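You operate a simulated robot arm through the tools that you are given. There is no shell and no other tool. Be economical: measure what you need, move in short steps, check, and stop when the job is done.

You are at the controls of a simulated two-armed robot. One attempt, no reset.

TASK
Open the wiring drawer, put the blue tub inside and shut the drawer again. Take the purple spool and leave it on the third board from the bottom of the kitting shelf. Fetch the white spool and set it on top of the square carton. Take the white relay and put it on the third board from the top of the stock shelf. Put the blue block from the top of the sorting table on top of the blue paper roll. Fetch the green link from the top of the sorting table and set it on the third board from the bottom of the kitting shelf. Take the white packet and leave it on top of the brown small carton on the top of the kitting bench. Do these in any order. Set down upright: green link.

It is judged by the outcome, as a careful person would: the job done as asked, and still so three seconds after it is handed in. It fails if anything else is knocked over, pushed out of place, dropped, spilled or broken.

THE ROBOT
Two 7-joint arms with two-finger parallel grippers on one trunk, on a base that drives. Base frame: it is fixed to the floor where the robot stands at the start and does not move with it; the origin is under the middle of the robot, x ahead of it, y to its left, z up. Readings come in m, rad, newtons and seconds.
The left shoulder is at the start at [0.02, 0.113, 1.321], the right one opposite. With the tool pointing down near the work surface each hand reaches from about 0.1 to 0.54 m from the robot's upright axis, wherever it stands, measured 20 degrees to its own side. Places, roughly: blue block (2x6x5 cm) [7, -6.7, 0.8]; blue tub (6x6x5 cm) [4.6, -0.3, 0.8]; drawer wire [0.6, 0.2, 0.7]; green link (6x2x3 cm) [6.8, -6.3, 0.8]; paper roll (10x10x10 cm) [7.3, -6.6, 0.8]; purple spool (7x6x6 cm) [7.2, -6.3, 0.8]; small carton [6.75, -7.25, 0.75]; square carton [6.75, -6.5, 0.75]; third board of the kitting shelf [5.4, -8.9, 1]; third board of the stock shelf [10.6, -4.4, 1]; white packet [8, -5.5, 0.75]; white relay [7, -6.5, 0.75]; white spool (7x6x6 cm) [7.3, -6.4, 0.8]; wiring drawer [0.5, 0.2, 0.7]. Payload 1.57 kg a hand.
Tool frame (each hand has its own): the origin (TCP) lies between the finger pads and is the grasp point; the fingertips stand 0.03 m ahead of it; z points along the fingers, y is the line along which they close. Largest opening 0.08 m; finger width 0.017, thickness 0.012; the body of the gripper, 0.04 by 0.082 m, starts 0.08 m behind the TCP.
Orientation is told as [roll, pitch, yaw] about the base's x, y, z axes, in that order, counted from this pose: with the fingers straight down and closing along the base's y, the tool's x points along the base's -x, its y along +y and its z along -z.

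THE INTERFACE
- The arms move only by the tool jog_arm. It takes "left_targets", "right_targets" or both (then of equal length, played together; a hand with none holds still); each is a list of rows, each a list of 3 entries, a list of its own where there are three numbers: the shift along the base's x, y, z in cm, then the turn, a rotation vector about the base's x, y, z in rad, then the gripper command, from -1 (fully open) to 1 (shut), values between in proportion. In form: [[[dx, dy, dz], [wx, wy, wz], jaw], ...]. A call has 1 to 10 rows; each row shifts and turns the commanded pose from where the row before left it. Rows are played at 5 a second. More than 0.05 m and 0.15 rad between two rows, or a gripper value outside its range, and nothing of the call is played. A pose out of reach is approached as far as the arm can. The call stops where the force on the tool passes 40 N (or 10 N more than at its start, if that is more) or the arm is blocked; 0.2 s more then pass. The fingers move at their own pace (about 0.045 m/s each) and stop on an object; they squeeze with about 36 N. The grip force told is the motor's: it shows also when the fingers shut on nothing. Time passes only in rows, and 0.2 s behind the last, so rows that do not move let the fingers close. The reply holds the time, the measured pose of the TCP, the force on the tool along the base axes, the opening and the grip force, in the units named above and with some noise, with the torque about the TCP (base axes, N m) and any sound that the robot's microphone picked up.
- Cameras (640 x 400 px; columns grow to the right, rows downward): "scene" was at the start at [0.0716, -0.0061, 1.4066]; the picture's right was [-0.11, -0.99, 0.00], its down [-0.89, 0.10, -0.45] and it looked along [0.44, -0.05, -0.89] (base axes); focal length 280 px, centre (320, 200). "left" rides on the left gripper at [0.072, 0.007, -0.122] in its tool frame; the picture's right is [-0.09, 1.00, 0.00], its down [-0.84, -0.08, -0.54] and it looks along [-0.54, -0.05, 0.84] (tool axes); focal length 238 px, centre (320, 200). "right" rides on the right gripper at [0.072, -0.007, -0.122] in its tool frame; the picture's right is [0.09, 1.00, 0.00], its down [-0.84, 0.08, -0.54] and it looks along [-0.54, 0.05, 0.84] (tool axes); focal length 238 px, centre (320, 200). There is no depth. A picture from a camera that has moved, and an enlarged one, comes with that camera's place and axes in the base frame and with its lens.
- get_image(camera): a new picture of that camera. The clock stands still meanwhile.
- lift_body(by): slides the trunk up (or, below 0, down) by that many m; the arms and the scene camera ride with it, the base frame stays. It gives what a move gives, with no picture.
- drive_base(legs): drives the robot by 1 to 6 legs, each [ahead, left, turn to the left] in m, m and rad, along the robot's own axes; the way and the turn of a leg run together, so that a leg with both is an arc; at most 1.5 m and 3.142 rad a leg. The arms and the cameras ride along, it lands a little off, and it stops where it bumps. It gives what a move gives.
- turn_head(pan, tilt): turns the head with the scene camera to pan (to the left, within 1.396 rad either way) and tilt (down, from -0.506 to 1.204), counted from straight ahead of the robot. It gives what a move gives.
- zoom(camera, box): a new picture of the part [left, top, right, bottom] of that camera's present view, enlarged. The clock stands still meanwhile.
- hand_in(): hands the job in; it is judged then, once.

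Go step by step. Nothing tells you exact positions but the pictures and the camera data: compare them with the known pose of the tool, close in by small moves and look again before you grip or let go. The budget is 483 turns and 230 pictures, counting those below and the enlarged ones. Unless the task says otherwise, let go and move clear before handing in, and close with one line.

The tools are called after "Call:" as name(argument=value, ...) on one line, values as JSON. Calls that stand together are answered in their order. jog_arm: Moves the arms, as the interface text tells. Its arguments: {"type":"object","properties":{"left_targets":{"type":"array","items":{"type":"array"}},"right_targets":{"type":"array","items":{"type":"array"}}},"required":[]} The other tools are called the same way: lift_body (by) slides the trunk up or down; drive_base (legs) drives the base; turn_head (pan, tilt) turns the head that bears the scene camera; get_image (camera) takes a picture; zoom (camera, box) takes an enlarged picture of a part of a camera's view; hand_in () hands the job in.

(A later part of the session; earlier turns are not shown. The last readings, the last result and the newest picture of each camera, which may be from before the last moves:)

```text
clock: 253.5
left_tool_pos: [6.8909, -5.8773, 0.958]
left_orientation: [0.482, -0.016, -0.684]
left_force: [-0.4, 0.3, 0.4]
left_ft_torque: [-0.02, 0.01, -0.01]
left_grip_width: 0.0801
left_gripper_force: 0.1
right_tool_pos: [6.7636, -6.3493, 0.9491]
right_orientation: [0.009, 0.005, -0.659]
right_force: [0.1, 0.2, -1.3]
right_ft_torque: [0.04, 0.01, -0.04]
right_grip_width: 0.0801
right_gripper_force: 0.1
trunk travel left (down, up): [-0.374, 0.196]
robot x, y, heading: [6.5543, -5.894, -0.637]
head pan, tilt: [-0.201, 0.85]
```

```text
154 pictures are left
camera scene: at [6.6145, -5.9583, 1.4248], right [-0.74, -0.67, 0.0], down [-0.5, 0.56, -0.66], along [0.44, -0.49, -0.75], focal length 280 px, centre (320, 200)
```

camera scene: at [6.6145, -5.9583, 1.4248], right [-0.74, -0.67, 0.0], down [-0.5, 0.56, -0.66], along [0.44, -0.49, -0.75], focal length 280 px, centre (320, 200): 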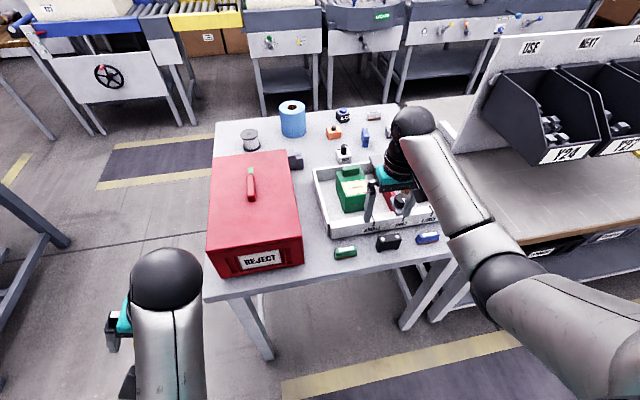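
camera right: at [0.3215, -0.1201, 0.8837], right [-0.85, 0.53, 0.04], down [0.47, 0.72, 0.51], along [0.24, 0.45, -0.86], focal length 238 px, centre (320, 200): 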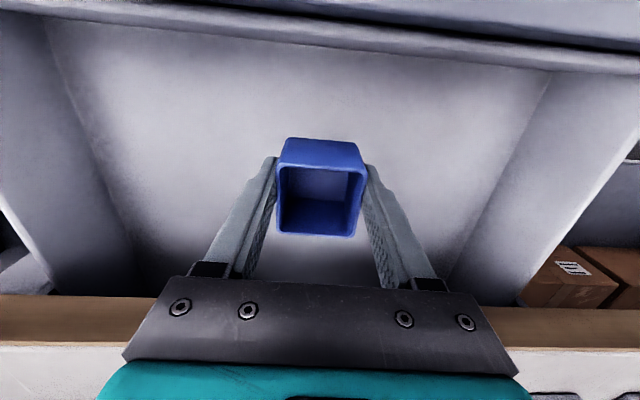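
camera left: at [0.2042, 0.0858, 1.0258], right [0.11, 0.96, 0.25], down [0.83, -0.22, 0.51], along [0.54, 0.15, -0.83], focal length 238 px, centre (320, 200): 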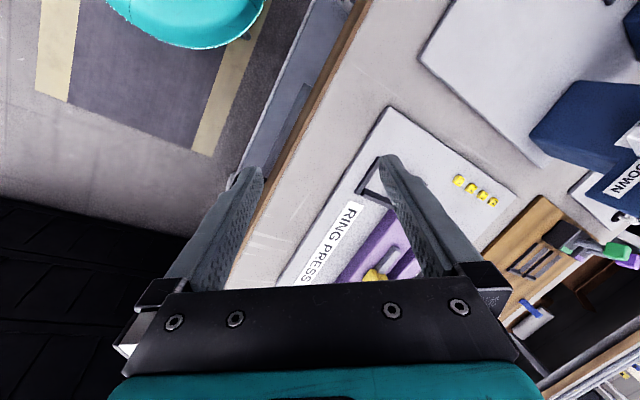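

Call:
jog_arm(right_targets=[[[2.4, 3.7, 0], [0, 0, 0.025], -1], [[2.4, 3.7, 0], [0, 0, 0], -1], [[0, 0, -3], [0, 0, 0], -1]])

Call:
get_image(camera="right")

```text
clock: 254.3
left_tool_pos: [6.8895, -5.8759, 0.9584]
left_orientation: [0.484, -0.018, -0.684]
left_force: [-0.4, 0.6, -0.8]
left_ft_torque: [0.01, 0.0, 0.01]
left_grip_width: 0.0799
left_gripper_force: 0.0
right_tool_pos: [6.81, -6.277, 0.9222]
right_orientation: [0.005, 0.005, -0.632]
right_force: [0.5, -0.6, 0.2]
right_ft_torque: [-0.01, 0.01, 0.03]
right_grip_width: 0.0798
right_gripper_force: 0.1
trunk travel left (down, up): [-0.374, 0.196]
robot x, y, heading: [6.5546, -5.8935, -0.639]
head pan, tilt: [-0.201, 0.85]
```

```text
153 pictures are left
camera right: at [6.7478, -6.2399, 1.043], right [0.51, 0.86, 0.01], down [0.72, -0.44, 0.54], along [0.47, -0.27, -0.84], focal length 238 px, centre (320, 200)
```

right: 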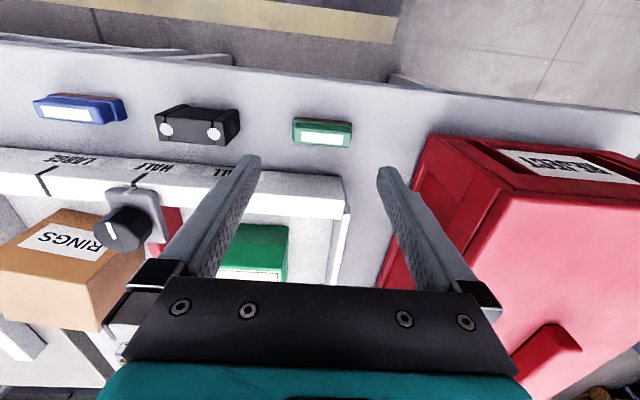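

Call:
jog_arm(right_targets=[[[0.1, 0.3, -4], [0, 0, 0], -1], [[0, 0, -4], [0, 0, 0], -1]])

Call:
get_image(camera="right")

Call:
zoom(camera="scene", box=[280, 190, 440, 290])

```text
clock: 254.9
left_tool_pos: [6.8893, -5.8762, 0.9596]
left_orientation: [0.483, -0.017, -0.684]
left_force: [0.1, 0.0, -0.4]
left_ft_torque: [-0.02, 0.02, 0.0]
left_grip_width: 0.08
left_gripper_force: 0.1
right_tool_pos: [6.8134, -6.2726, 0.8399]
right_orientation: [0.009, 0.003, -0.635]
right_force: [0.6, 0.6, 0.3]
right_ft_torque: [0.01, 0.01, 0.04]
right_grip_width: 0.08
right_gripper_force: 0.0
trunk travel left (down, up): [-0.374, 0.196]
robot x, y, heading: [6.5529, -5.8942, -0.641]
head pan, tilt: [-0.201, 0.85]
```

```text
152 pictures are left
camera right: at [6.7503, -6.2348, 0.962], right [0.51, 0.86, 0.01], down [0.72, -0.44, 0.54], along [0.47, -0.27, -0.84], focal length 238 px, centre (320, 200)
```

right: 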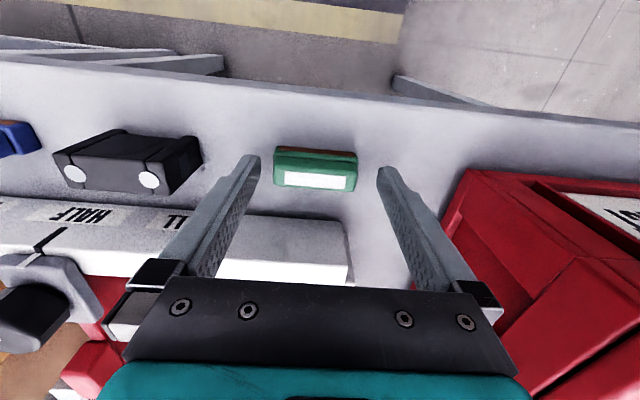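

```text
4.00 times, centred on (360, 240) of scene
camera zoom: at [6.6147, -5.9583, 1.4248], right [-0.74, -0.67, 0.0], down [-0.5, 0.56, -0.66], along [0.44, -0.49, -0.75], focal length 1122 px, centre (160, 40)
```

zoom: 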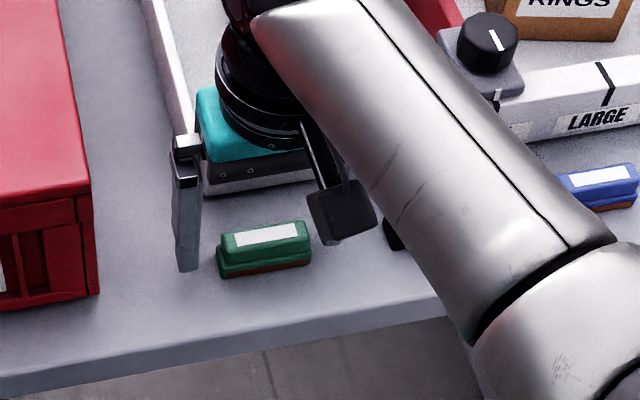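

Call:
jog_arm(right_targets=[[[0, 0, -1.2], [0, 0, 0], -1], [[0, 0, 0], [0, 0, 0], 0], [[0, 0, 0], [0, 0, 0], 0.4], [[0, 0, 0], [0, 0, 0], 0.6], [[0, 0, 0], [0, 0, 0], 0.6]])

Call:
get_image(camera="right")

```text
clock: 256.1
left_tool_pos: [6.8888, -5.8777, 0.9593]
left_orientation: [0.482, -0.018, -0.683]
left_force: [-0.2, 0.2, 0.8]
left_ft_torque: [0.02, -0.02, 0.01]
left_grip_width: 0.0802
left_gripper_force: 0.0
right_tool_pos: [6.812, -6.2736, 0.8306]
right_orientation: [0.008, 0.002, -0.634]
right_force: [-5.4, -8.1, 9.7]
right_ft_torque: [-0.58, 0.36, -0.01]
right_grip_width: 0.0567
right_gripper_force: 28.4
trunk travel left (down, up): [-0.374, 0.196]
robot x, y, heading: [6.5537, -5.8938, -0.639]
head pan, tilt: [-0.201, 0.85]
```

```text
150 pictures are left
camera right: at [6.7494, -6.2373, 0.9516], right [0.52, 0.86, 0.01], down [0.72, -0.44, 0.54], along [0.47, -0.27, -0.84], focal length 238 px, centre (320, 200)
```

right: 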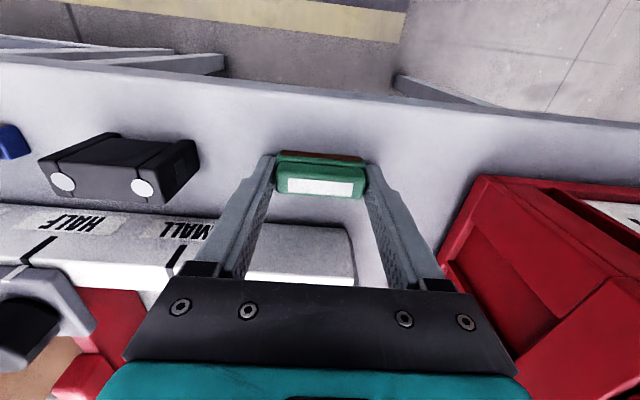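

The green link is gripped. I lift it, back off and go to the kitting shelf with it.

Call:
jog_arm(right_targets=[[[0, 0, 2], [0, 0, 0], 0.6], [[0, 0, 4], [0, 0, 0], 0.6], [[0, 0, 4], [0, 0, 0], 0.6]])

Call:
drive_base(legs=[[-0.25, 0, 0], [0, -1.45, 0], [0, -1.4, 0]])

Call:
turn_head(pan=-0.1, tilt=0.4)

Call:
get_image(camera="scene")

```text
clock: 256.9
left_tool_pos: [6.8899, -5.8755, 0.9591]
left_orientation: [0.484, -0.018, -0.683]
left_force: [-0.4, 0.2, 0.4]
left_ft_torque: [0.01, -0.03, 0.02]
left_grip_width: 0.0802
left_gripper_force: 0.1
right_tool_pos: [6.8099, -6.2712, 0.9298]
right_orientation: [0.008, 0.006, -0.632]
right_force: [-0.4, 0.2, -0.5]
right_ft_torque: [0.0, 0.01, 0.03]
right_grip_width: 0.0567
right_gripper_force: 35.5
trunk travel left (down, up): [-0.374, 0.196]
robot x, y, heading: [6.556, -5.897, -0.633]
head pan, tilt: [-0.201, 0.85]
```

```text
clock: 271.7
left_tool_pos: [5.0637, -7.9741, 0.9591]
left_orientation: [0.485, -0.017, -0.68]
left_force: [-0.6, 0.5, 0.0]
left_ft_torque: [0.01, -0.05, -0.03]
left_grip_width: 0.0801
left_gripper_force: 0.1
right_tool_pos: [4.9854, -8.3692, 0.9293]
right_orientation: [0.008, 0.007, -0.628]
right_force: [-0.7, 0.4, 0.0]
right_ft_torque: [0.01, 0.02, 0.0]
right_grip_width: 0.0565
right_gripper_force: 36.0
trunk travel left (down, up): [-0.374, 0.196]
robot x, y, heading: [4.7299, -7.9918, -0.633]
head pan, tilt: [-0.201, 0.85]
```

```text
clock: 272.6
left_tool_pos: [5.0638, -7.9746, 0.9592]
left_orientation: [0.484, -0.018, -0.679]
left_force: [0.5, -0.5, -0.1]
left_ft_torque: [0.01, 0.01, 0.01]
left_grip_width: 0.0798
left_gripper_force: 0.1
right_tool_pos: [4.9869, -8.3698, 0.9295]
right_orientation: [0.008, 0.005, -0.627]
right_force: [-0.2, -0.2, -0.5]
right_ft_torque: [0.0, 0.02, 0.02]
right_grip_width: 0.0566
right_gripper_force: 35.9
trunk travel left (down, up): [-0.374, 0.196]
robot x, y, heading: [4.7325, -7.9942, -0.634]
head pan, tilt: [-0.099, 0.4]
```

```text
149 pictures are left
camera scene: at [4.8047, -8.0612, 1.4639], right [-0.67, -0.74, 0.0], down [-0.29, 0.26, -0.92], along [0.68, -0.62, -0.39], focal length 280 px, centre (320, 200)
```

scene: 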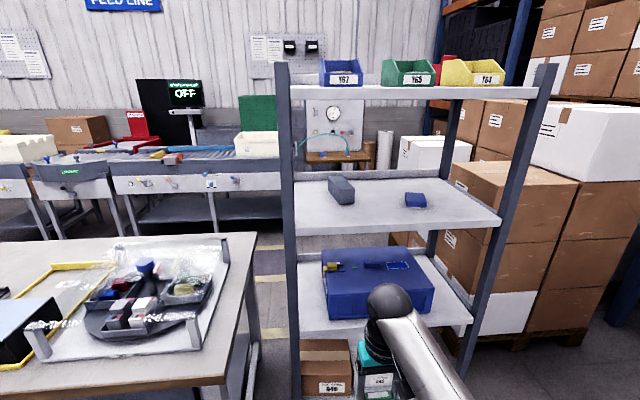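

The shelf's third board is right ahead with its front half free. I raise the trunk so the link clears the board, then drive up to it.

Call:
lift_body(by=0.16)

Call:
drive_base(legs=[[0.42, -0.05, 0]])

Call:
turn_head(pan=-0.2, tilt=0.6)

Call:
get_image(camera="scene")

Call:
get_image(camera="right")

```text
clock: 274.5
left_tool_pos: [5.0633, -7.974, 1.1193]
left_orientation: [0.484, -0.018, -0.679]
left_force: [0.1, -0.5, 0.0]
left_ft_torque: [-0.01, 0.04, 0.0]
left_grip_width: 0.0801
left_gripper_force: 0.0
right_tool_pos: [4.9853, -8.3693, 1.0898]
right_orientation: [0.009, 0.006, -0.628]
right_force: [0.1, 0.3, 0.4]
right_ft_torque: [-0.03, -0.01, -0.01]
right_grip_width: 0.0566
right_gripper_force: 36.0
trunk travel left (down, up): [-0.534, 0.036]
robot x, y, heading: [4.7289, -7.9953, -0.631]
head pan, tilt: [-0.099, 0.4]
```

```text
clock: 277.1
left_tool_pos: [5.377, -8.2652, 1.1186]
left_orientation: [0.483, -0.017, -0.676]
left_force: [0.6, -0.3, 0.3]
left_ft_torque: [-0.01, -0.01, 0.0]
left_grip_width: 0.08
left_gripper_force: 0.1
right_tool_pos: [5.2993, -8.6611, 1.0888]
right_orientation: [0.009, 0.005, -0.626]
right_force: [0.0, -0.4, -0.8]
right_ft_torque: [0.03, 0.02, -0.03]
right_grip_width: 0.0565
right_gripper_force: 36.3
trunk travel left (down, up): [-0.534, 0.036]
robot x, y, heading: [5.0363, -8.2867, -0.631]
head pan, tilt: [-0.099, 0.4]
```

```text
clock: 277.8
left_tool_pos: [5.3756, -8.2648, 1.119]
left_orientation: [0.483, -0.018, -0.678]
left_force: [0.7, 0.6, -0.4]
left_ft_torque: [-0.01, 0.01, 0.0]
left_grip_width: 0.0801
left_gripper_force: 0.1
right_tool_pos: [5.2978, -8.6616, 1.0889]
right_orientation: [0.009, 0.006, -0.627]
right_force: [-0.7, -0.1, -0.3]
right_ft_torque: [0.02, 0.0, 0.01]
right_grip_width: 0.0564
right_gripper_force: 35.7
trunk travel left (down, up): [-0.534, 0.036]
robot x, y, heading: [5.0371, -8.2845, -0.629]
head pan, tilt: [-0.201, 0.6]
```

```text
148 pictures are left
camera scene: at [5.1069, -8.3561, 1.6058], right [-0.74, -0.67, 0.0], down [-0.38, 0.42, -0.83], along [0.56, -0.61, -0.56], focal length 280 px, centre (320, 200)
```

scene: 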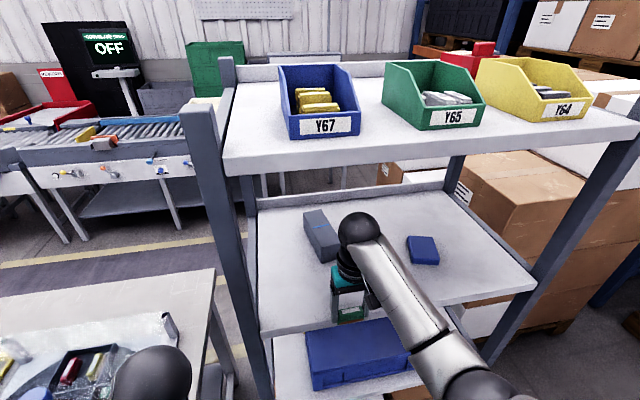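

```text
147 pictures are left
camera right: at [5.2354, -8.6242, 1.2109], right [0.51, 0.86, 0.01], down [0.72, -0.43, 0.54], along [0.47, -0.27, -0.84], focal length 238 px, centre (320, 200)
```

right: 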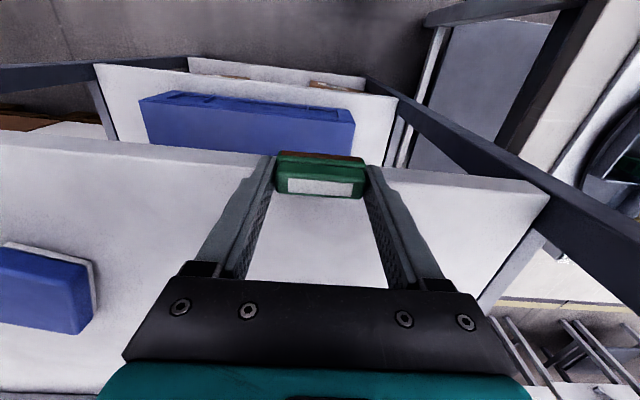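

Call:
drive_base(legs=[[0.17, -0.06, 0]])

Call:
get_image(camera="scene")

Call:
get_image(camera="right")

```text
clock: 279.4
left_tool_pos: [5.4643, -8.3999, 1.1199]
left_orientation: [0.487, -0.01, -0.663]
left_force: [-0.3, 0.5, 0.2]
left_ft_torque: [0.02, 0.0, 0.01]
left_grip_width: 0.08
left_gripper_force: 0.0
right_tool_pos: [5.3914, -8.8009, 1.0913]
right_orientation: [0.009, -0.002, -0.621]
right_force: [0.2, -0.5, -0.2]
right_ft_torque: [0.01, 0.01, 0.02]
right_grip_width: 0.0568
right_gripper_force: 36.3
trunk travel left (down, up): [-0.534, 0.036]
robot x, y, heading: [5.1335, -8.4297, -0.632]
head pan, tilt: [-0.201, 0.6]
stopped in leg 1: the robot was blocked; the commanded pose is now the measured one
```

```text
146 pictures are left
camera scene: at [5.1972, -8.4962, 1.6061], right [-0.74, -0.68, 0.0], down [-0.38, 0.41, -0.83], along [0.56, -0.61, -0.56], focal length 280 px, centre (320, 200)
```

scene: 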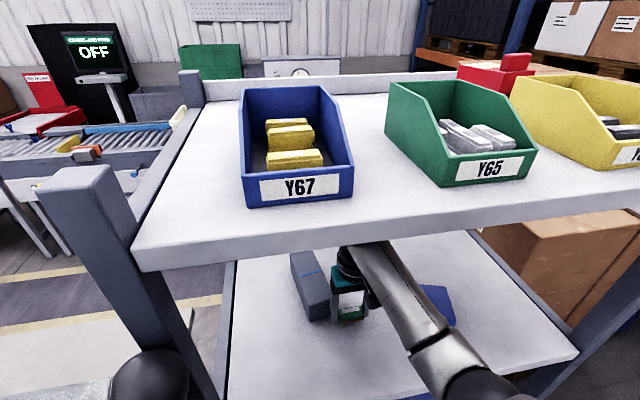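

```text
145 pictures are left
camera right: at [5.3283, -8.7649, 1.2124], right [0.51, 0.86, 0.01], down [0.72, -0.43, 0.54], along [0.47, -0.27, -0.84], focal length 238 px, centre (320, 200)
```

right: 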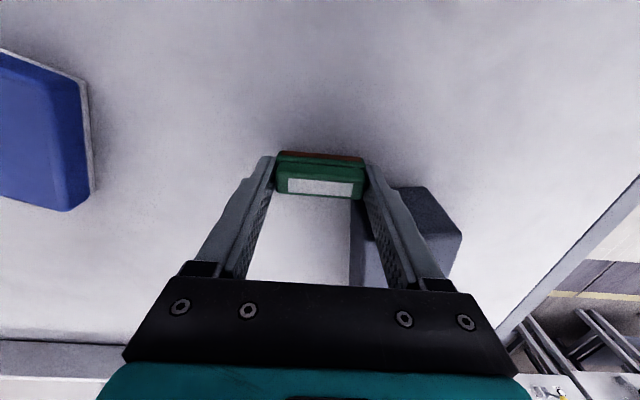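

Something blocked lightly (probably the left hand near the post), and the grey block is close to the right finger. I shift the base slightly back and right.

Call:
drive_base(legs=[[-0.03, 0, 0], [0, -0.06, 0]])

Call:
get_image(camera="right")

Call:
turn_head(pan=0.6, tilt=0.8)

Call:
get_image(camera="scene")

```text
clock: 280.8
left_tool_pos: [5.4068, -8.4351, 1.1172]
left_orientation: [0.488, -0.007, -0.665]
left_force: [0.0, 0.1, 0.7]
left_ft_torque: [-0.01, -0.03, 0.01]
left_grip_width: 0.0799
left_gripper_force: 0.0
right_tool_pos: [5.3345, -8.8369, 1.0882]
right_orientation: [0.009, 0.004, -0.623]
right_force: [0.9, -0.4, -0.3]
right_ft_torque: [0.02, -0.01, 0.0]
right_grip_width: 0.0565
right_gripper_force: 36.8
trunk travel left (down, up): [-0.534, 0.036]
robot x, y, heading: [5.0777, -8.4614, -0.626]
head pan, tilt: [-0.201, 0.6]
```

```text
144 pictures are left
camera right: at [5.2712, -8.7995, 1.2109], right [0.51, 0.86, 0.01], down [0.72, -0.43, 0.54], along [0.47, -0.27, -0.84], focal length 238 px, centre (320, 200)
```

right: 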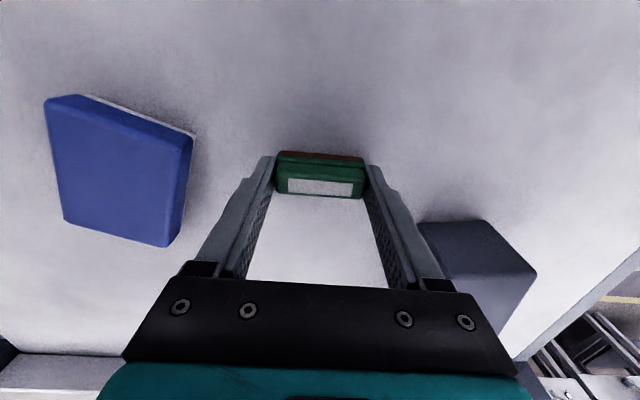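

```text
clock: 281.9
left_tool_pos: [5.4081, -8.433, 1.1168]
left_orientation: [0.488, -0.009, -0.665]
left_force: [0.9, 0.3, -1.1]
left_ft_torque: [-0.02, -0.05, -0.03]
left_grip_width: 0.0799
left_gripper_force: 0.0
right_tool_pos: [5.336, -8.8346, 1.0887]
right_orientation: [0.009, 0.005, -0.623]
right_force: [0.0, 0.0, -0.7]
right_ft_torque: [0.0, 0.02, -0.02]
right_grip_width: 0.0568
right_gripper_force: 35.8
trunk travel left (down, up): [-0.534, 0.036]
robot x, y, heading: [5.0749, -8.4615, -0.629]
head pan, tilt: [0.6, 0.799]
```

```text
143 pictures are left
camera scene: at [5.164, -8.4681, 1.5888], right [-0.03, -1.0, 0.0], down [-0.72, 0.02, -0.7], along [0.7, -0.02, -0.72], focal length 280 px, centre (320, 200)
```

scene: 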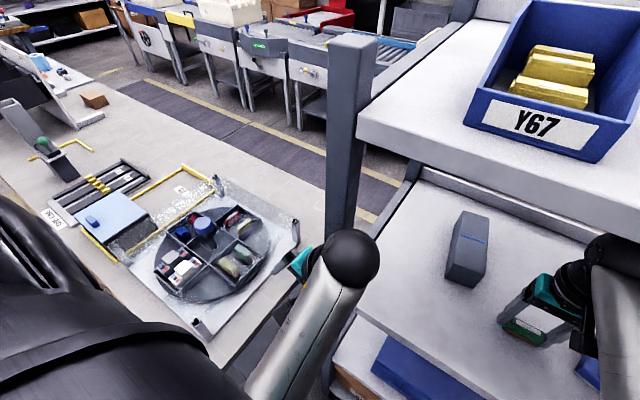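

Call:
jog_arm(right_targets=[[[0, 0, -2.2], [0, 0, 0], 0.6], [[0, 0, -2], [0, 0, 0], 0.6]])

Call:
turn_head(pan=-0.4, tilt=0.75)

Call:
get_image(camera="scene")

```text
clock: 282.3
left_tool_pos: [5.4079, -8.433, 1.1173]
left_orientation: [0.488, -0.008, -0.666]
left_force: [0.6, -0.1, 0.8]
left_ft_torque: [0.01, -0.01, 0.02]
left_grip_width: 0.0799
left_gripper_force: 0.0
right_tool_pos: [5.3355, -8.8357, 1.0809]
right_orientation: [0.006, 0.005, -0.626]
right_force: [-11.8, 12.2, 16.9]
right_ft_torque: [-0.24, 0.59, -0.62]
right_grip_width: 0.0566
right_gripper_force: 36.6
trunk travel left (down, up): [-0.534, 0.036]
robot x, y, heading: [5.0756, -8.4593, -0.631]
head pan, tilt: [0.6, 0.799]
stopped in row 1 (right hand): the force on the tool passed its limit at 63 N (the readings are from after the stop); the commanded pose is now the measured one
```

```text
clock: 283.6
left_tool_pos: [5.4076, -8.4324, 1.118]
left_orientation: [0.486, -0.009, -0.667]
left_force: [0.4, -0.8, -0.1]
left_ft_torque: [0.06, 0.01, 0.0]
left_grip_width: 0.0799
left_gripper_force: 0.1
right_tool_pos: [5.3353, -8.835, 1.0797]
right_orientation: [0.006, -0.002, -0.624]
right_force: [-7.8, 9.8, 20.0]
right_ft_torque: [-0.25, 0.73, -0.42]
right_grip_width: 0.0566
right_gripper_force: 35.9
trunk travel left (down, up): [-0.534, 0.036]
robot x, y, heading: [5.0767, -8.4609, -0.63]
head pan, tilt: [-0.4, 0.75]
```

```text
142 pictures are left
camera scene: at [5.1238, -8.5337, 1.5931], right [-0.86, -0.52, 0.0], down [-0.35, 0.58, -0.73], along [0.38, -0.63, -0.68], focal length 280 px, centre (320, 200)
```

scene: 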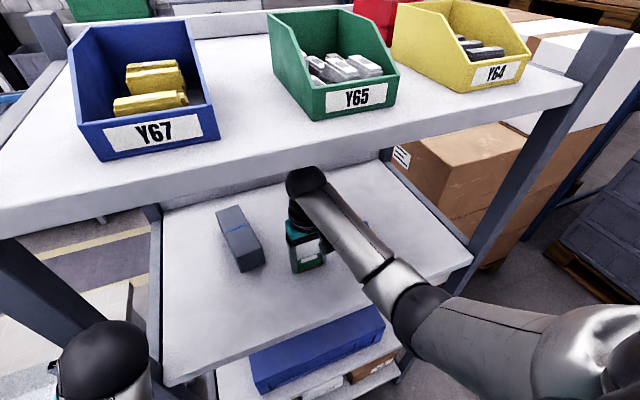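

Call:
zoom(camera="scene", box=[200, 150, 400, 275])

Call:
get_image(camera="right")

```text
3.20 times, centred on (300, 212) of scene
camera zoom: at [5.1238, -8.5337, 1.5931], right [-0.86, -0.52, 0.0], down [-0.35, 0.58, -0.73], along [0.38, -0.63, -0.68], focal length 897 px, centre (384, 160)
```

zoom: 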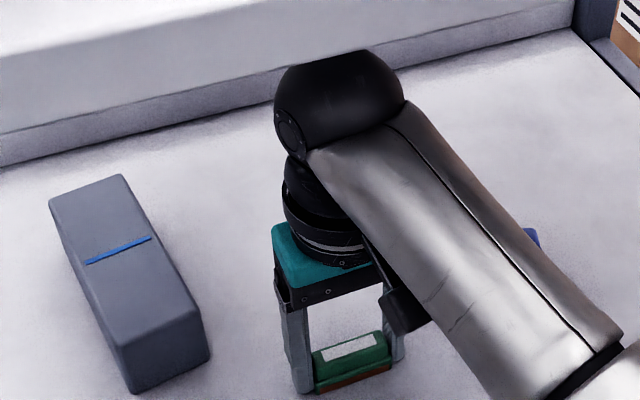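

```text
140 pictures are left
camera right: at [5.2713, -8.7983, 1.2013], right [0.51, 0.86, 0.01], down [0.72, -0.43, 0.54], along [0.47, -0.27, -0.84], focal length 238 px, centre (320, 200)
```

right: 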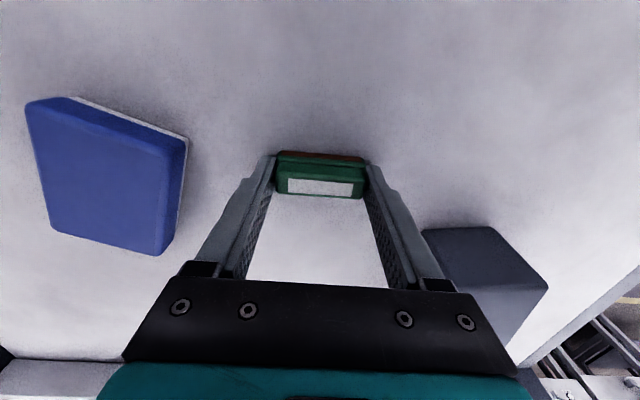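

Contact analysis says the fingertip is on the board (board surface z≈1.05). I relieve slightly and open slowly.

Call:
jog_arm(right_targets=[[[0, 0, 0], [0, 0, 0], 0.4], [[0, 0, 0], [0, 0, 0], 0], [[0, 0, 0], [0, 0, 0], -0.3], [[0, 0, 0], [0, 0, 0], -0.6]])

Call:
get_image(camera="right")

```text
clock: 284.6
left_tool_pos: [5.4075, -8.4316, 1.1169]
left_orientation: [0.486, -0.01, -0.664]
left_force: [-0.4, 0.3, 0.1]
left_ft_torque: [0.0, 0.01, 0.0]
left_grip_width: 0.08
left_gripper_force: 0.1
right_tool_pos: [5.3362, -8.8348, 1.0793]
right_orientation: [0.007, -0.001, -0.626]
right_force: [-4.6, 11.2, 22.7]
right_ft_torque: [-0.28, 0.7, -0.45]
right_grip_width: 0.0586
right_gripper_force: 0.1
trunk travel left (down, up): [-0.534, 0.036]
robot x, y, heading: [5.0752, -8.4604, -0.629]
head pan, tilt: [-0.4, 0.75]
```

```text
139 pictures are left
camera right: at [5.2718, -8.7976, 1.2012], right [0.51, 0.86, 0.01], down [0.72, -0.43, 0.54], along [0.47, -0.27, -0.84], focal length 238 px, centre (320, 200)
```

right: 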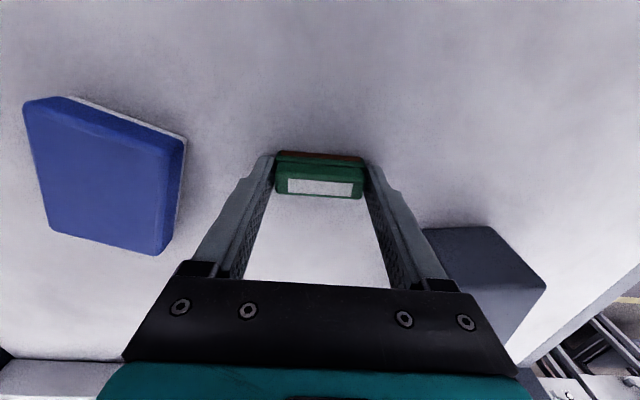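

Call:
jog_arm(right_targets=[[[0, 0, 0], [0, 0, 0], -0.9], [[0, 0, 0], [0, 0, 0], -1], [[0, 0, 2], [0, 0, 0], -1], [[0, 0, 2.5], [0, 0, 0], -1]])

Call:
get_image(camera="right")

```text
clock: 285.6
left_tool_pos: [5.4083, -8.4342, 1.1169]
left_orientation: [0.487, -0.008, -0.666]
left_force: [0.5, 0.4, 0.7]
left_ft_torque: [0.04, 0.02, 0.01]
left_grip_width: 0.0799
left_gripper_force: 0.1
right_tool_pos: [5.3341, -8.838, 1.1238]
right_orientation: [0.006, 0.001, -0.628]
right_force: [-0.7, -0.2, 1.0]
right_ft_torque: [0.04, -0.01, -0.03]
right_grip_width: 0.0801
right_gripper_force: 0.0
trunk travel left (down, up): [-0.534, 0.036]
robot x, y, heading: [5.0799, -8.4637, -0.63]
head pan, tilt: [-0.4, 0.75]
```

```text
138 pictures are left
camera right: at [5.2716, -8.8011, 1.2444], right [0.51, 0.86, 0.01], down [0.72, -0.43, 0.54], along [0.47, -0.27, -0.84], focal length 238 px, centre (320, 200)
```

right: 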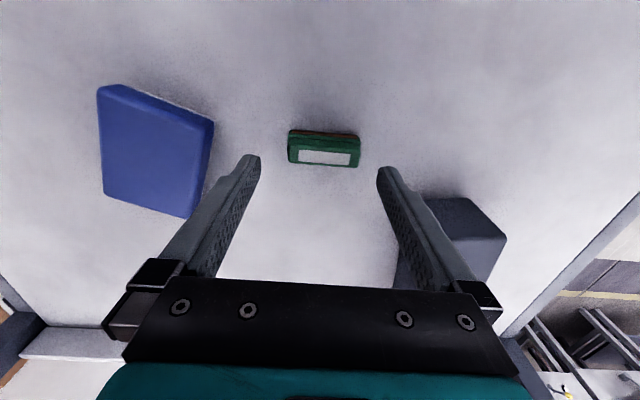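

The link stands on the shelf. Next I go around to the corridor left of the sorting table for the spools, facing its side.

Call:
drive_base(legs=[[-0.5, 0, 0]])

Call:
lift_body(by=-0.16)

Call:
drive_base(legs=[[-0.05, 1.45, 0], [0, 1.45, 0], [0, 0.7, 0]])

Call:
turn_head(pan=0.0, tilt=0.5)

Call:
get_image(camera="scene")

```text
clock: 288.6
left_tool_pos: [4.9957, -8.1337, 1.1173]
left_orientation: [0.486, -0.006, -0.652]
left_force: [0.3, -0.4, 1.0]
left_ft_torque: [-0.02, -0.02, -0.04]
left_grip_width: 0.0797
left_gripper_force: 0.0
right_tool_pos: [4.9276, -8.5384, 1.1245]
right_orientation: [0.008, 0.001, -0.609]
right_force: [0.1, -0.8, -0.8]
right_ft_torque: [0.0, -0.03, 0.0]
right_grip_width: 0.0799
right_gripper_force: 0.0
trunk travel left (down, up): [-0.534, 0.036]
robot x, y, heading: [4.6619, -8.167, -0.616]
head pan, tilt: [-0.4, 0.75]
```

```text
clock: 290.4
left_tool_pos: [4.9959, -8.1336, 0.9569]
left_orientation: [0.485, -0.008, -0.653]
left_force: [-0.6, 0.5, 0.1]
left_ft_torque: [0.0, -0.03, -0.01]
left_grip_width: 0.08
left_gripper_force: 0.0
right_tool_pos: [4.928, -8.5379, 0.9643]
right_orientation: [0.007, -0.001, -0.611]
right_force: [0.4, 0.4, 0.6]
right_ft_torque: [-0.02, -0.02, 0.0]
right_grip_width: 0.0802
right_gripper_force: 0.0
trunk travel left (down, up): [-0.374, 0.196]
robot x, y, heading: [4.6644, -8.1624, -0.619]
head pan, tilt: [-0.4, 0.75]
```

```text
clock: 307.8
left_tool_pos: [7.0123, -5.1614, 0.9568]
left_orientation: [0.488, -0.007, -0.638]
left_force: [-0.1, -0.2, -0.8]
left_ft_torque: [-0.01, -0.02, -0.02]
left_grip_width: 0.0803
left_gripper_force: 0.1
right_tool_pos: [6.9488, -5.5653, 0.9645]
right_orientation: [0.008, -0.001, -0.6]
right_force: [0.2, 0.7, -0.2]
right_ft_torque: [-0.01, -0.03, 0.0]
right_grip_width: 0.0798
right_gripper_force: 0.1
trunk travel left (down, up): [-0.374, 0.196]
robot x, y, heading: [6.6785, -5.1935, -0.606]
head pan, tilt: [-0.4, 0.75]
```

```text
clock: 308.7
left_tool_pos: [7.0126, -5.161, 0.9574]
left_orientation: [0.487, -0.008, -0.641]
left_force: [-0.1, 0.0, -0.2]
left_ft_torque: [-0.05, -0.01, 0.0]
left_grip_width: 0.08
left_gripper_force: 0.1
right_tool_pos: [6.9496, -5.5666, 0.9634]
right_orientation: [0.009, -0.001, -0.597]
right_force: [0.0, 0.8, -0.3]
right_ft_torque: [0.02, -0.05, 0.0]
right_grip_width: 0.0803
right_gripper_force: 0.0
trunk travel left (down, up): [-0.374, 0.196]
robot x, y, heading: [6.6779, -5.1953, -0.604]
head pan, tilt: [0.0, 0.499]
```

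```text
137 pictures are left
camera scene: at [6.7628, -5.2523, 1.4547], right [-0.57, -0.82, 0.0], down [-0.39, 0.27, -0.88], along [0.72, -0.5, -0.48], focal length 280 px, centre (320, 200)
```

scene: 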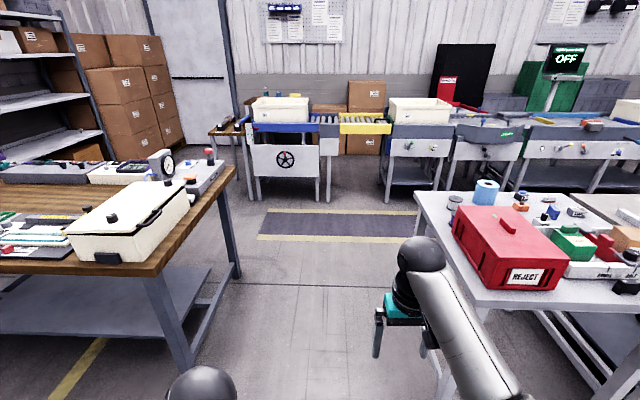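

Call:
drive_base(legs=[[0, 0, -1.6], [-0.1, 0, 0], [0, 1.2, 0]])

Call:
turn_head(pan=0.0, tilt=0.75)

Call:
get_image(camera="scene")

```text
clock: 319.4
left_tool_pos: [7.6813, -6.1781, 0.956]
left_orientation: [0.487, -0.007, -2.259]
left_force: [-1.2, 0.0, -0.7]
left_ft_torque: [-0.01, 0.02, -0.03]
left_grip_width: 0.0801
left_gripper_force: 0.1
right_tool_pos: [7.28, -6.0983, 0.9639]
right_orientation: [0.006, -0.001, -2.218]
right_force: [-0.1, 0.0, 0.3]
right_ft_torque: [0.01, -0.02, 0.05]
right_grip_width: 0.0799
right_gripper_force: 0.0
trunk travel left (down, up): [-0.374, 0.196]
robot x, y, heading: [7.6617, -5.844, -2.22]
head pan, tilt: [0.0, 0.499]
```

```text
clock: 320.1
left_tool_pos: [7.6812, -6.1796, 0.9577]
left_orientation: [0.488, -0.008, -2.259]
left_force: [-0.3, 0.2, -0.1]
left_ft_torque: [0.03, -0.02, -0.02]
left_grip_width: 0.08
left_gripper_force: 0.0
right_tool_pos: [7.2792, -6.0972, 0.9641]
right_orientation: [0.008, 0.0, -2.216]
right_force: [0.5, 0.5, 0.4]
right_ft_torque: [-0.02, -0.01, -0.04]
right_grip_width: 0.0801
right_gripper_force: 0.2
trunk travel left (down, up): [-0.374, 0.196]
robot x, y, heading: [7.6617, -5.8453, -2.219]
head pan, tilt: [0.0, 0.75]
```

```text
136 pictures are left
camera scene: at [7.6051, -5.9191, 1.4329], right [-0.8, 0.61, 0.0], down [0.41, 0.54, -0.73], along [-0.44, -0.58, -0.68], focal length 280 px, centre (320, 200)
```

scene: 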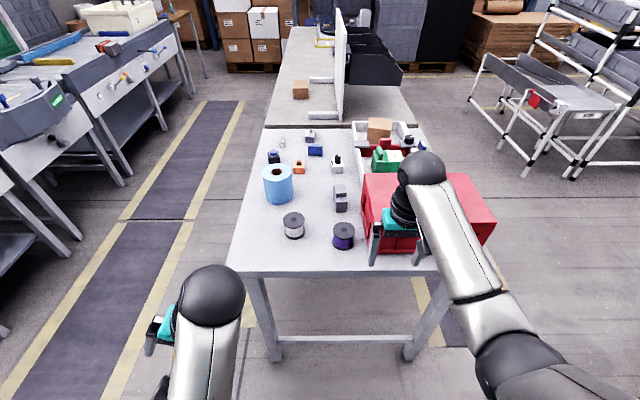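

Excellent view: white spool at (7.34,-6.40), purple spool at (7.25,-6.28), brown small carton visible at the far end. I line up the right hand with the purple spool.

Call:
drive_base(legs=[[0, 0.08, 0.014], [0.2, 0, 0]])

Call:
get_image(camera="scene")

Call:
get_image(camera="right")

```text
clock: 322.4
left_tool_pos: [7.6315, -6.386, 0.9575]
left_orientation: [0.488, -0.006, -2.247]
left_force: [0.5, -0.8, 0.7]
left_ft_torque: [0.0, -0.02, 0.03]
left_grip_width: 0.0803
left_gripper_force: 0.0
right_tool_pos: [7.2287, -6.3105, 0.9626]
right_orientation: [0.008, 0.002, -2.204]
right_force: [0.5, 0.5, -0.7]
right_ft_torque: [0.05, 0.02, 0.01]
right_grip_width: 0.0801
right_gripper_force: 0.1
trunk travel left (down, up): [-0.374, 0.196]
robot x, y, heading: [7.6061, -6.0524, -2.215]
head pan, tilt: [0.0, 0.75]
```

```text
135 pictures are left
camera scene: at [7.5516, -6.1286, 1.4327], right [-0.8, 0.6, 0.0], down [0.41, 0.55, -0.73], along [-0.44, -0.59, -0.68], focal length 280 px, centre (320, 200)
```

scene: 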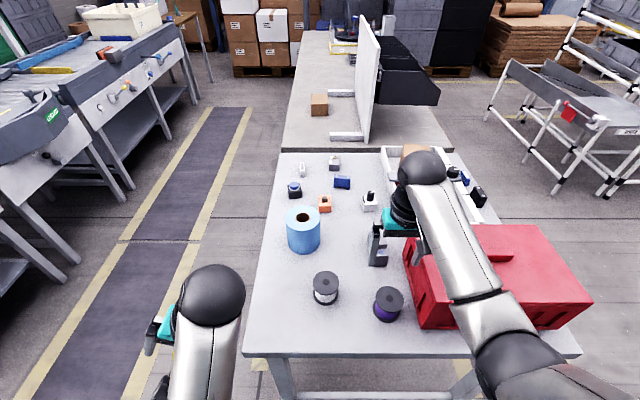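

```text
134 pictures are left
camera right: at [7.2642, -6.2471, 1.0846], right [0.86, -0.52, 0.01], down [-0.44, -0.72, 0.54], along [-0.27, -0.47, -0.84], focal length 238 px, centre (320, 200)
```

right: 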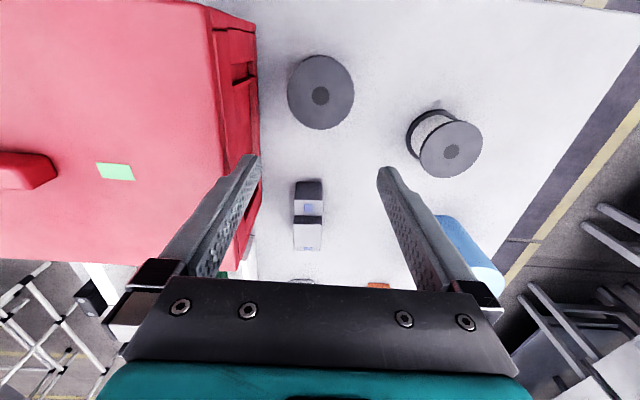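

Call:
jog_arm(right_targets=[[[2.1, 3.2, 0], [0, 0, 0], -1], [[0, 0, -3], [0, 0, 0], -1], [[0, 0, -3], [0, 0, 0], -1]])

Call:
get_image(camera="right")

```text
clock: 323.2
left_tool_pos: [7.6313, -6.3869, 0.9566]
left_orientation: [0.487, -0.006, -2.246]
left_force: [-0.2, -0.9, 0.3]
left_ft_torque: [-0.02, 0.0, 0.01]
left_grip_width: 0.0798
left_gripper_force: 0.1
right_tool_pos: [7.2476, -6.2801, 0.9051]
right_orientation: [0.006, -0.001, -2.207]
right_force: [-0.6, -0.7, 0.7]
right_ft_torque: [-0.02, 0.0, 0.0]
right_grip_width: 0.0798
right_gripper_force: 0.0
trunk travel left (down, up): [-0.374, 0.196]
robot x, y, heading: [7.608, -6.0542, -2.211]
head pan, tilt: [0.0, 0.75]
```

```text
133 pictures are left
camera right: at [7.284, -6.2164, 1.0249], right [0.86, -0.52, 0.01], down [-0.44, -0.72, 0.54], along [-0.27, -0.47, -0.84], focal length 238 px, centre (320, 200)
```

right: 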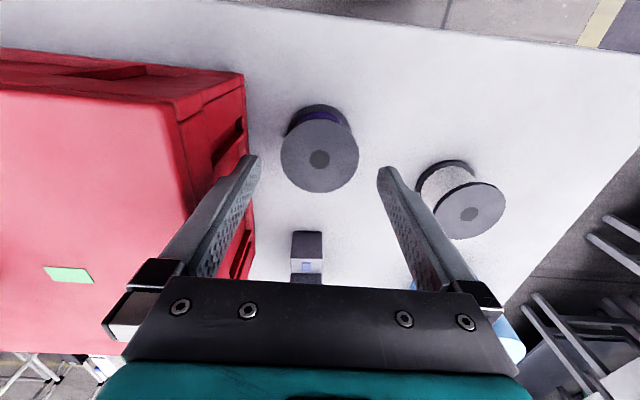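

Call:
jog_arm(right_targets=[[[0.1, 0.1, -3.5], [0, 0, 0], -1], [[0, 0, -3], [0, 0, 0], -1]])

Call:
get_image(camera="right")

Call:
zoom(camera="scene", box=[300, 220, 460, 320])

```text
clock: 323.8
left_tool_pos: [7.6311, -6.3868, 0.9579]
left_orientation: [0.487, -0.006, -2.245]
left_force: [0.9, 0.1, -0.5]
left_ft_torque: [-0.01, -0.01, 0.0]
left_grip_width: 0.0799
left_gripper_force: 0.0
right_tool_pos: [7.2502, -6.2775, 0.8411]
right_orientation: [0.006, 0.0, -2.206]
right_force: [-0.5, 0.0, -0.8]
right_ft_torque: [0.0, -0.01, 0.01]
right_grip_width: 0.0803
right_gripper_force: 0.1
trunk travel left (down, up): [-0.374, 0.196]
robot x, y, heading: [7.6074, -6.0535, -2.212]
head pan, tilt: [0.0, 0.75]
```

```text
132 pictures are left
camera right: at [7.2864, -6.215, 0.9609], right [0.86, -0.52, 0.01], down [-0.44, -0.72, 0.54], along [-0.27, -0.47, -0.84], focal length 238 px, centre (320, 200)
```

right: 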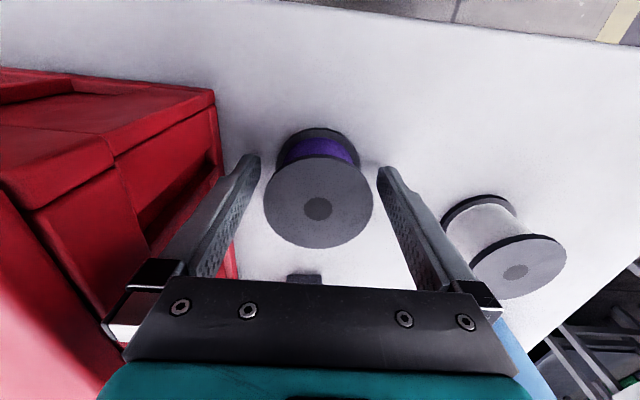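

```text
4.00 times, centred on (380, 270) of scene
camera zoom: at [7.5521, -6.1279, 1.4328], right [-0.8, 0.6, 0.0], down [0.41, 0.55, -0.73], along [-0.44, -0.59, -0.68], focal length 1122 px, centre (80, -80)
```

zoom: 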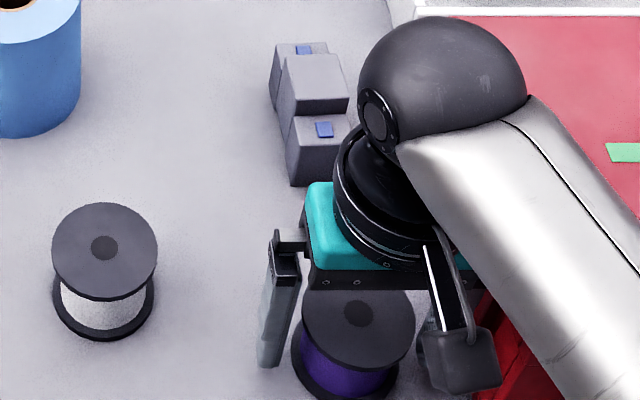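

Call:
jog_arm(right_targets=[[[0, 0, -0.4], [0, 0, 0], -0.6], [[0, 0, 0], [0, 0, 0], 0], [[0, 0, 0], [0, 0, 0], 0.4], [[0, 0, 0], [0, 0, 0], 0.5], [[0, 0, 0], [0, 0, 0], 0.5]])

Call:
jog_arm(right_targets=[[[0, 0, 2], [0, 0, 0], 0.5], [[0, 0, 4], [0, 0, 0], 0.5], [[0, 0, 4], [0, 0, 0], 0.5]])

Call:
get_image(camera="right")

```text
clock: 325.0
left_tool_pos: [7.631, -6.3869, 0.9572]
left_orientation: [0.488, -0.008, -2.248]
left_force: [-0.6, 0.4, -0.1]
left_ft_torque: [0.03, 0.02, 0.01]
left_grip_width: 0.0802
left_gripper_force: 0.1
right_tool_pos: [7.2507, -6.2785, 0.8358]
right_orientation: [0.006, 0.0, -2.204]
right_force: [-1.6, 0.8, 2.2]
right_ft_torque: [0.07, 0.09, 0.0]
right_grip_width: 0.0609
right_gripper_force: 36.1
trunk travel left (down, up): [-0.374, 0.196]
robot x, y, heading: [7.6092, -6.0553, -2.208]
head pan, tilt: [0.0, 0.75]
```

```text
clock: 325.8
left_tool_pos: [7.6312, -6.3866, 0.9572]
left_orientation: [0.487, -0.008, -2.247]
left_force: [-0.5, 0.0, -0.5]
left_ft_torque: [0.0, -0.02, 0.01]
left_grip_width: 0.0799
left_gripper_force: 0.0
right_tool_pos: [7.2533, -6.2802, 0.9354]
right_orientation: [0.007, 0.003, -2.206]
right_force: [0.1, -0.6, -2.3]
right_ft_torque: [0.04, 0.01, -0.03]
right_grip_width: 0.0606
right_gripper_force: 35.7
trunk travel left (down, up): [-0.374, 0.196]
robot x, y, heading: [7.6129, -6.0546, -2.21]
head pan, tilt: [0.0, 0.75]
```

```text
130 pictures are left
camera right: at [7.2882, -6.2181, 1.0574], right [0.86, -0.52, 0.01], down [-0.44, -0.72, 0.54], along [-0.27, -0.47, -0.84], focal length 238 px, centre (320, 200)
```

right: 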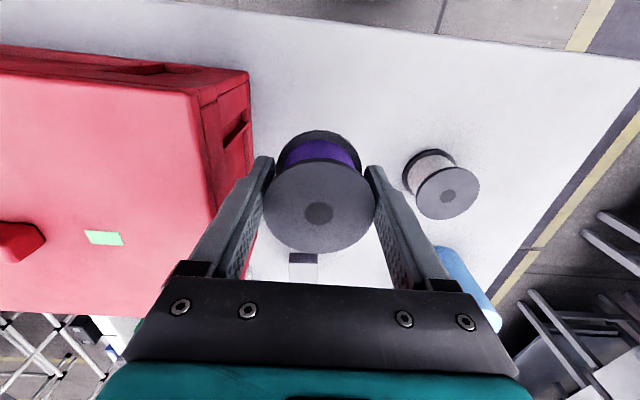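

Purple spool is in the right hand. I drive around behind the table so that the left hand can take the white spool with the right hand hanging clear.

Call:
drive_base(legs=[[-0.15, 0, 0], [0, 0.85, 0], [0, 0, -1.565], [0, 0.4, 0]])

Call:
turn_head(pan=0.1, tilt=0.7)

Call:
get_image(camera="scene")

```text
clock: 337.2
left_tool_pos: [7.8211, -6.7752, 0.9559]
left_orientation: [0.487, -0.009, 2.457]
left_force: [-0.7, -0.1, 0.5]
left_ft_torque: [0.03, -0.02, 0.0]
left_grip_width: 0.0803
left_gripper_force: 0.0
right_tool_pos: [7.93, -6.3973, 0.9362]
right_orientation: [0.008, -0.001, 2.497]
right_force: [0.1, -0.5, -2.6]
right_ft_torque: [-0.03, -0.02, -0.01]
right_grip_width: 0.0603
right_gripper_force: 35.9
trunk travel left (down, up): [-0.374, 0.196]
robot x, y, heading: [8.1545, -6.7534, 2.492]
head pan, tilt: [0.0, 0.75]
```

```text
clock: 337.9
left_tool_pos: [7.8213, -6.7742, 0.9572]
left_orientation: [0.489, -0.005, 2.458]
left_force: [-0.4, 0.4, -0.2]
left_ft_torque: [0.01, -0.03, 0.0]
left_grip_width: 0.0801
left_gripper_force: 0.0
right_tool_pos: [7.9307, -6.3971, 0.9351]
right_orientation: [0.008, 0.0, 2.498]
right_force: [0.1, -0.3, -2.1]
right_ft_torque: [0.0, 0.0, -0.02]
right_grip_width: 0.0602
right_gripper_force: 35.5
trunk travel left (down, up): [-0.374, 0.196]
robot x, y, heading: [8.157, -6.7544, 2.495]
head pan, tilt: [0.099, 0.7]
```

```text
129 pictures are left
camera scene: at [8.0733, -6.7032, 1.437], right [0.52, 0.85, 0.0], down [0.55, -0.34, -0.76], along [-0.65, 0.4, -0.64], focal length 280 px, centre (320, 200)
```

scene: 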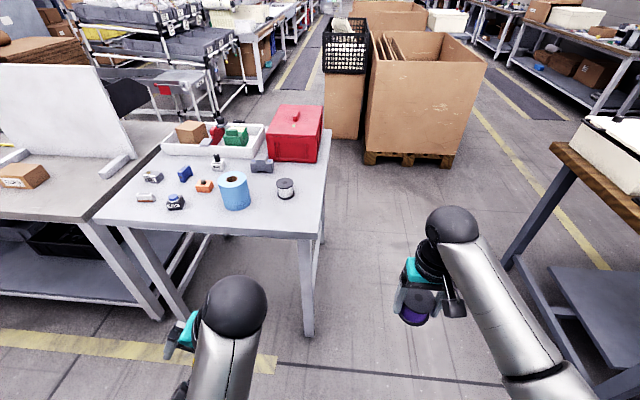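

Call:
jog_arm(left_targets=[[[0, 0, 0], [0.095, -0.077, 0], -1], [[0, 0, 0], [0.095, -0.077, 0], -1], [[0, 0, 0], [0.095, -0.077, 0], -1], [[0, 0, 0], [0.095, -0.077, 0], -1]])

Call:
drive_base(legs=[[0.42, 0, 0]])

Call:
get_image(camera="left")

Call:
get_image(camera="scene")

```text
clock: 338.7
left_tool_pos: [7.7852, -6.8314, 0.9641]
left_orientation: [0.361, 0.02, 2.447]
left_force: [-0.5, -0.7, -0.8]
left_ft_torque: [-0.02, 0.0, 0.01]
left_grip_width: 0.0801
left_gripper_force: 0.0
left hand out of reach, approached as far as the arm can: row 3
right_tool_pos: [7.9304, -6.396, 0.9354]
right_orientation: [0.006, 0.0, 2.498]
right_force: [0.4, -0.2, -2.5]
right_ft_torque: [-0.02, -0.03, -0.01]
right_grip_width: 0.0606
right_gripper_force: 35.4
trunk travel left (down, up): [-0.374, 0.196]
robot x, y, heading: [8.1553, -6.7528, 2.494]
head pan, tilt: [0.099, 0.7]
stopped in row 3 (left hand): the arm was blocked; the commanded pose is now the measured one
```

```text
clock: 341.3
left_tool_pos: [7.4381, -6.5703, 0.9642]
left_orientation: [0.359, 0.02, 2.451]
left_force: [-0.4, -0.8, 0.3]
left_ft_torque: [-0.01, -0.01, 0.0]
left_grip_width: 0.08
left_gripper_force: 0.1
right_tool_pos: [7.582, -6.1354, 0.9358]
right_orientation: [0.007, 0.001, 2.502]
right_force: [-0.8, 0.7, -2.5]
right_ft_torque: [-0.03, -0.01, -0.02]
right_grip_width: 0.0601
right_gripper_force: 36.4
trunk travel left (down, up): [-0.374, 0.196]
robot x, y, heading: [7.8078, -6.4905, 2.492]
head pan, tilt: [0.099, 0.7]
```

```text
128 pictures are left
camera left: at [7.5146, -6.5864, 1.082], right [-0.67, -0.66, 0.35], down [-0.48, 0.74, 0.46], along [-0.56, 0.14, -0.82], focal length 238 px, centre (320, 200)
```

left: 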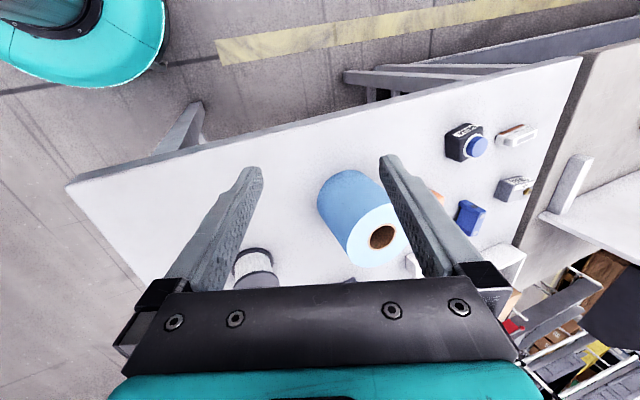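

```text
127 pictures are left
camera scene: at [7.7247, -6.4407, 1.437], right [0.52, 0.85, 0.0], down [0.55, -0.33, -0.76], along [-0.65, 0.4, -0.64], focal length 280 px, centre (320, 200)
```

scene: 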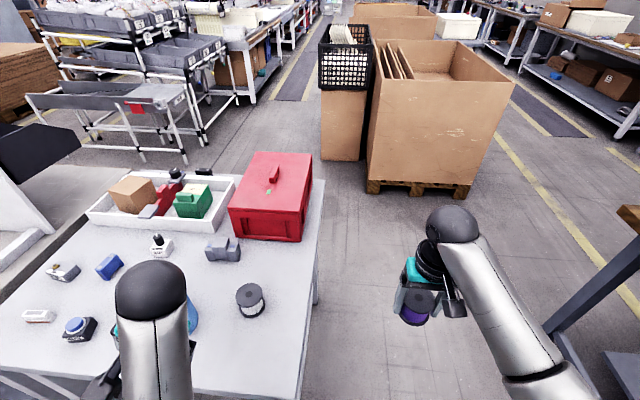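

Call:
jog_arm(left_targets=[[[-2.4, 4.3, 0], [0.03, -0.024, 0], -1], [[-2.4, 4.3, 0], [0.06, -0.048, 0], -1], [[-2.4, 4.3, -1], [0.06, -0.048, 0], -1], [[-2.4, 4.3, -1], [0.06, -0.048, 0], -1], [[0, 0, -1], [0.06, -0.048, 0], -1]])

Call:
get_image(camera="left")

```text
refused: row 3 steps farther than a row can; nothing moved
```

```text
126 pictures are left
camera left: at [7.5146, -6.5864, 1.082], right [-0.67, -0.66, 0.35], down [-0.48, 0.74, 0.46], along [-0.56, 0.14, -0.82], focal length 238 px, centre (320, 200)
```

left: 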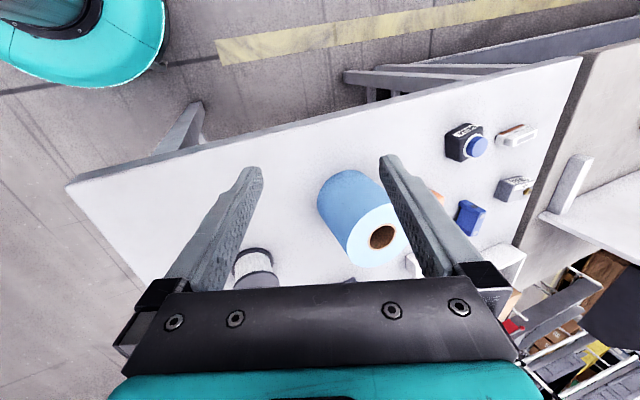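

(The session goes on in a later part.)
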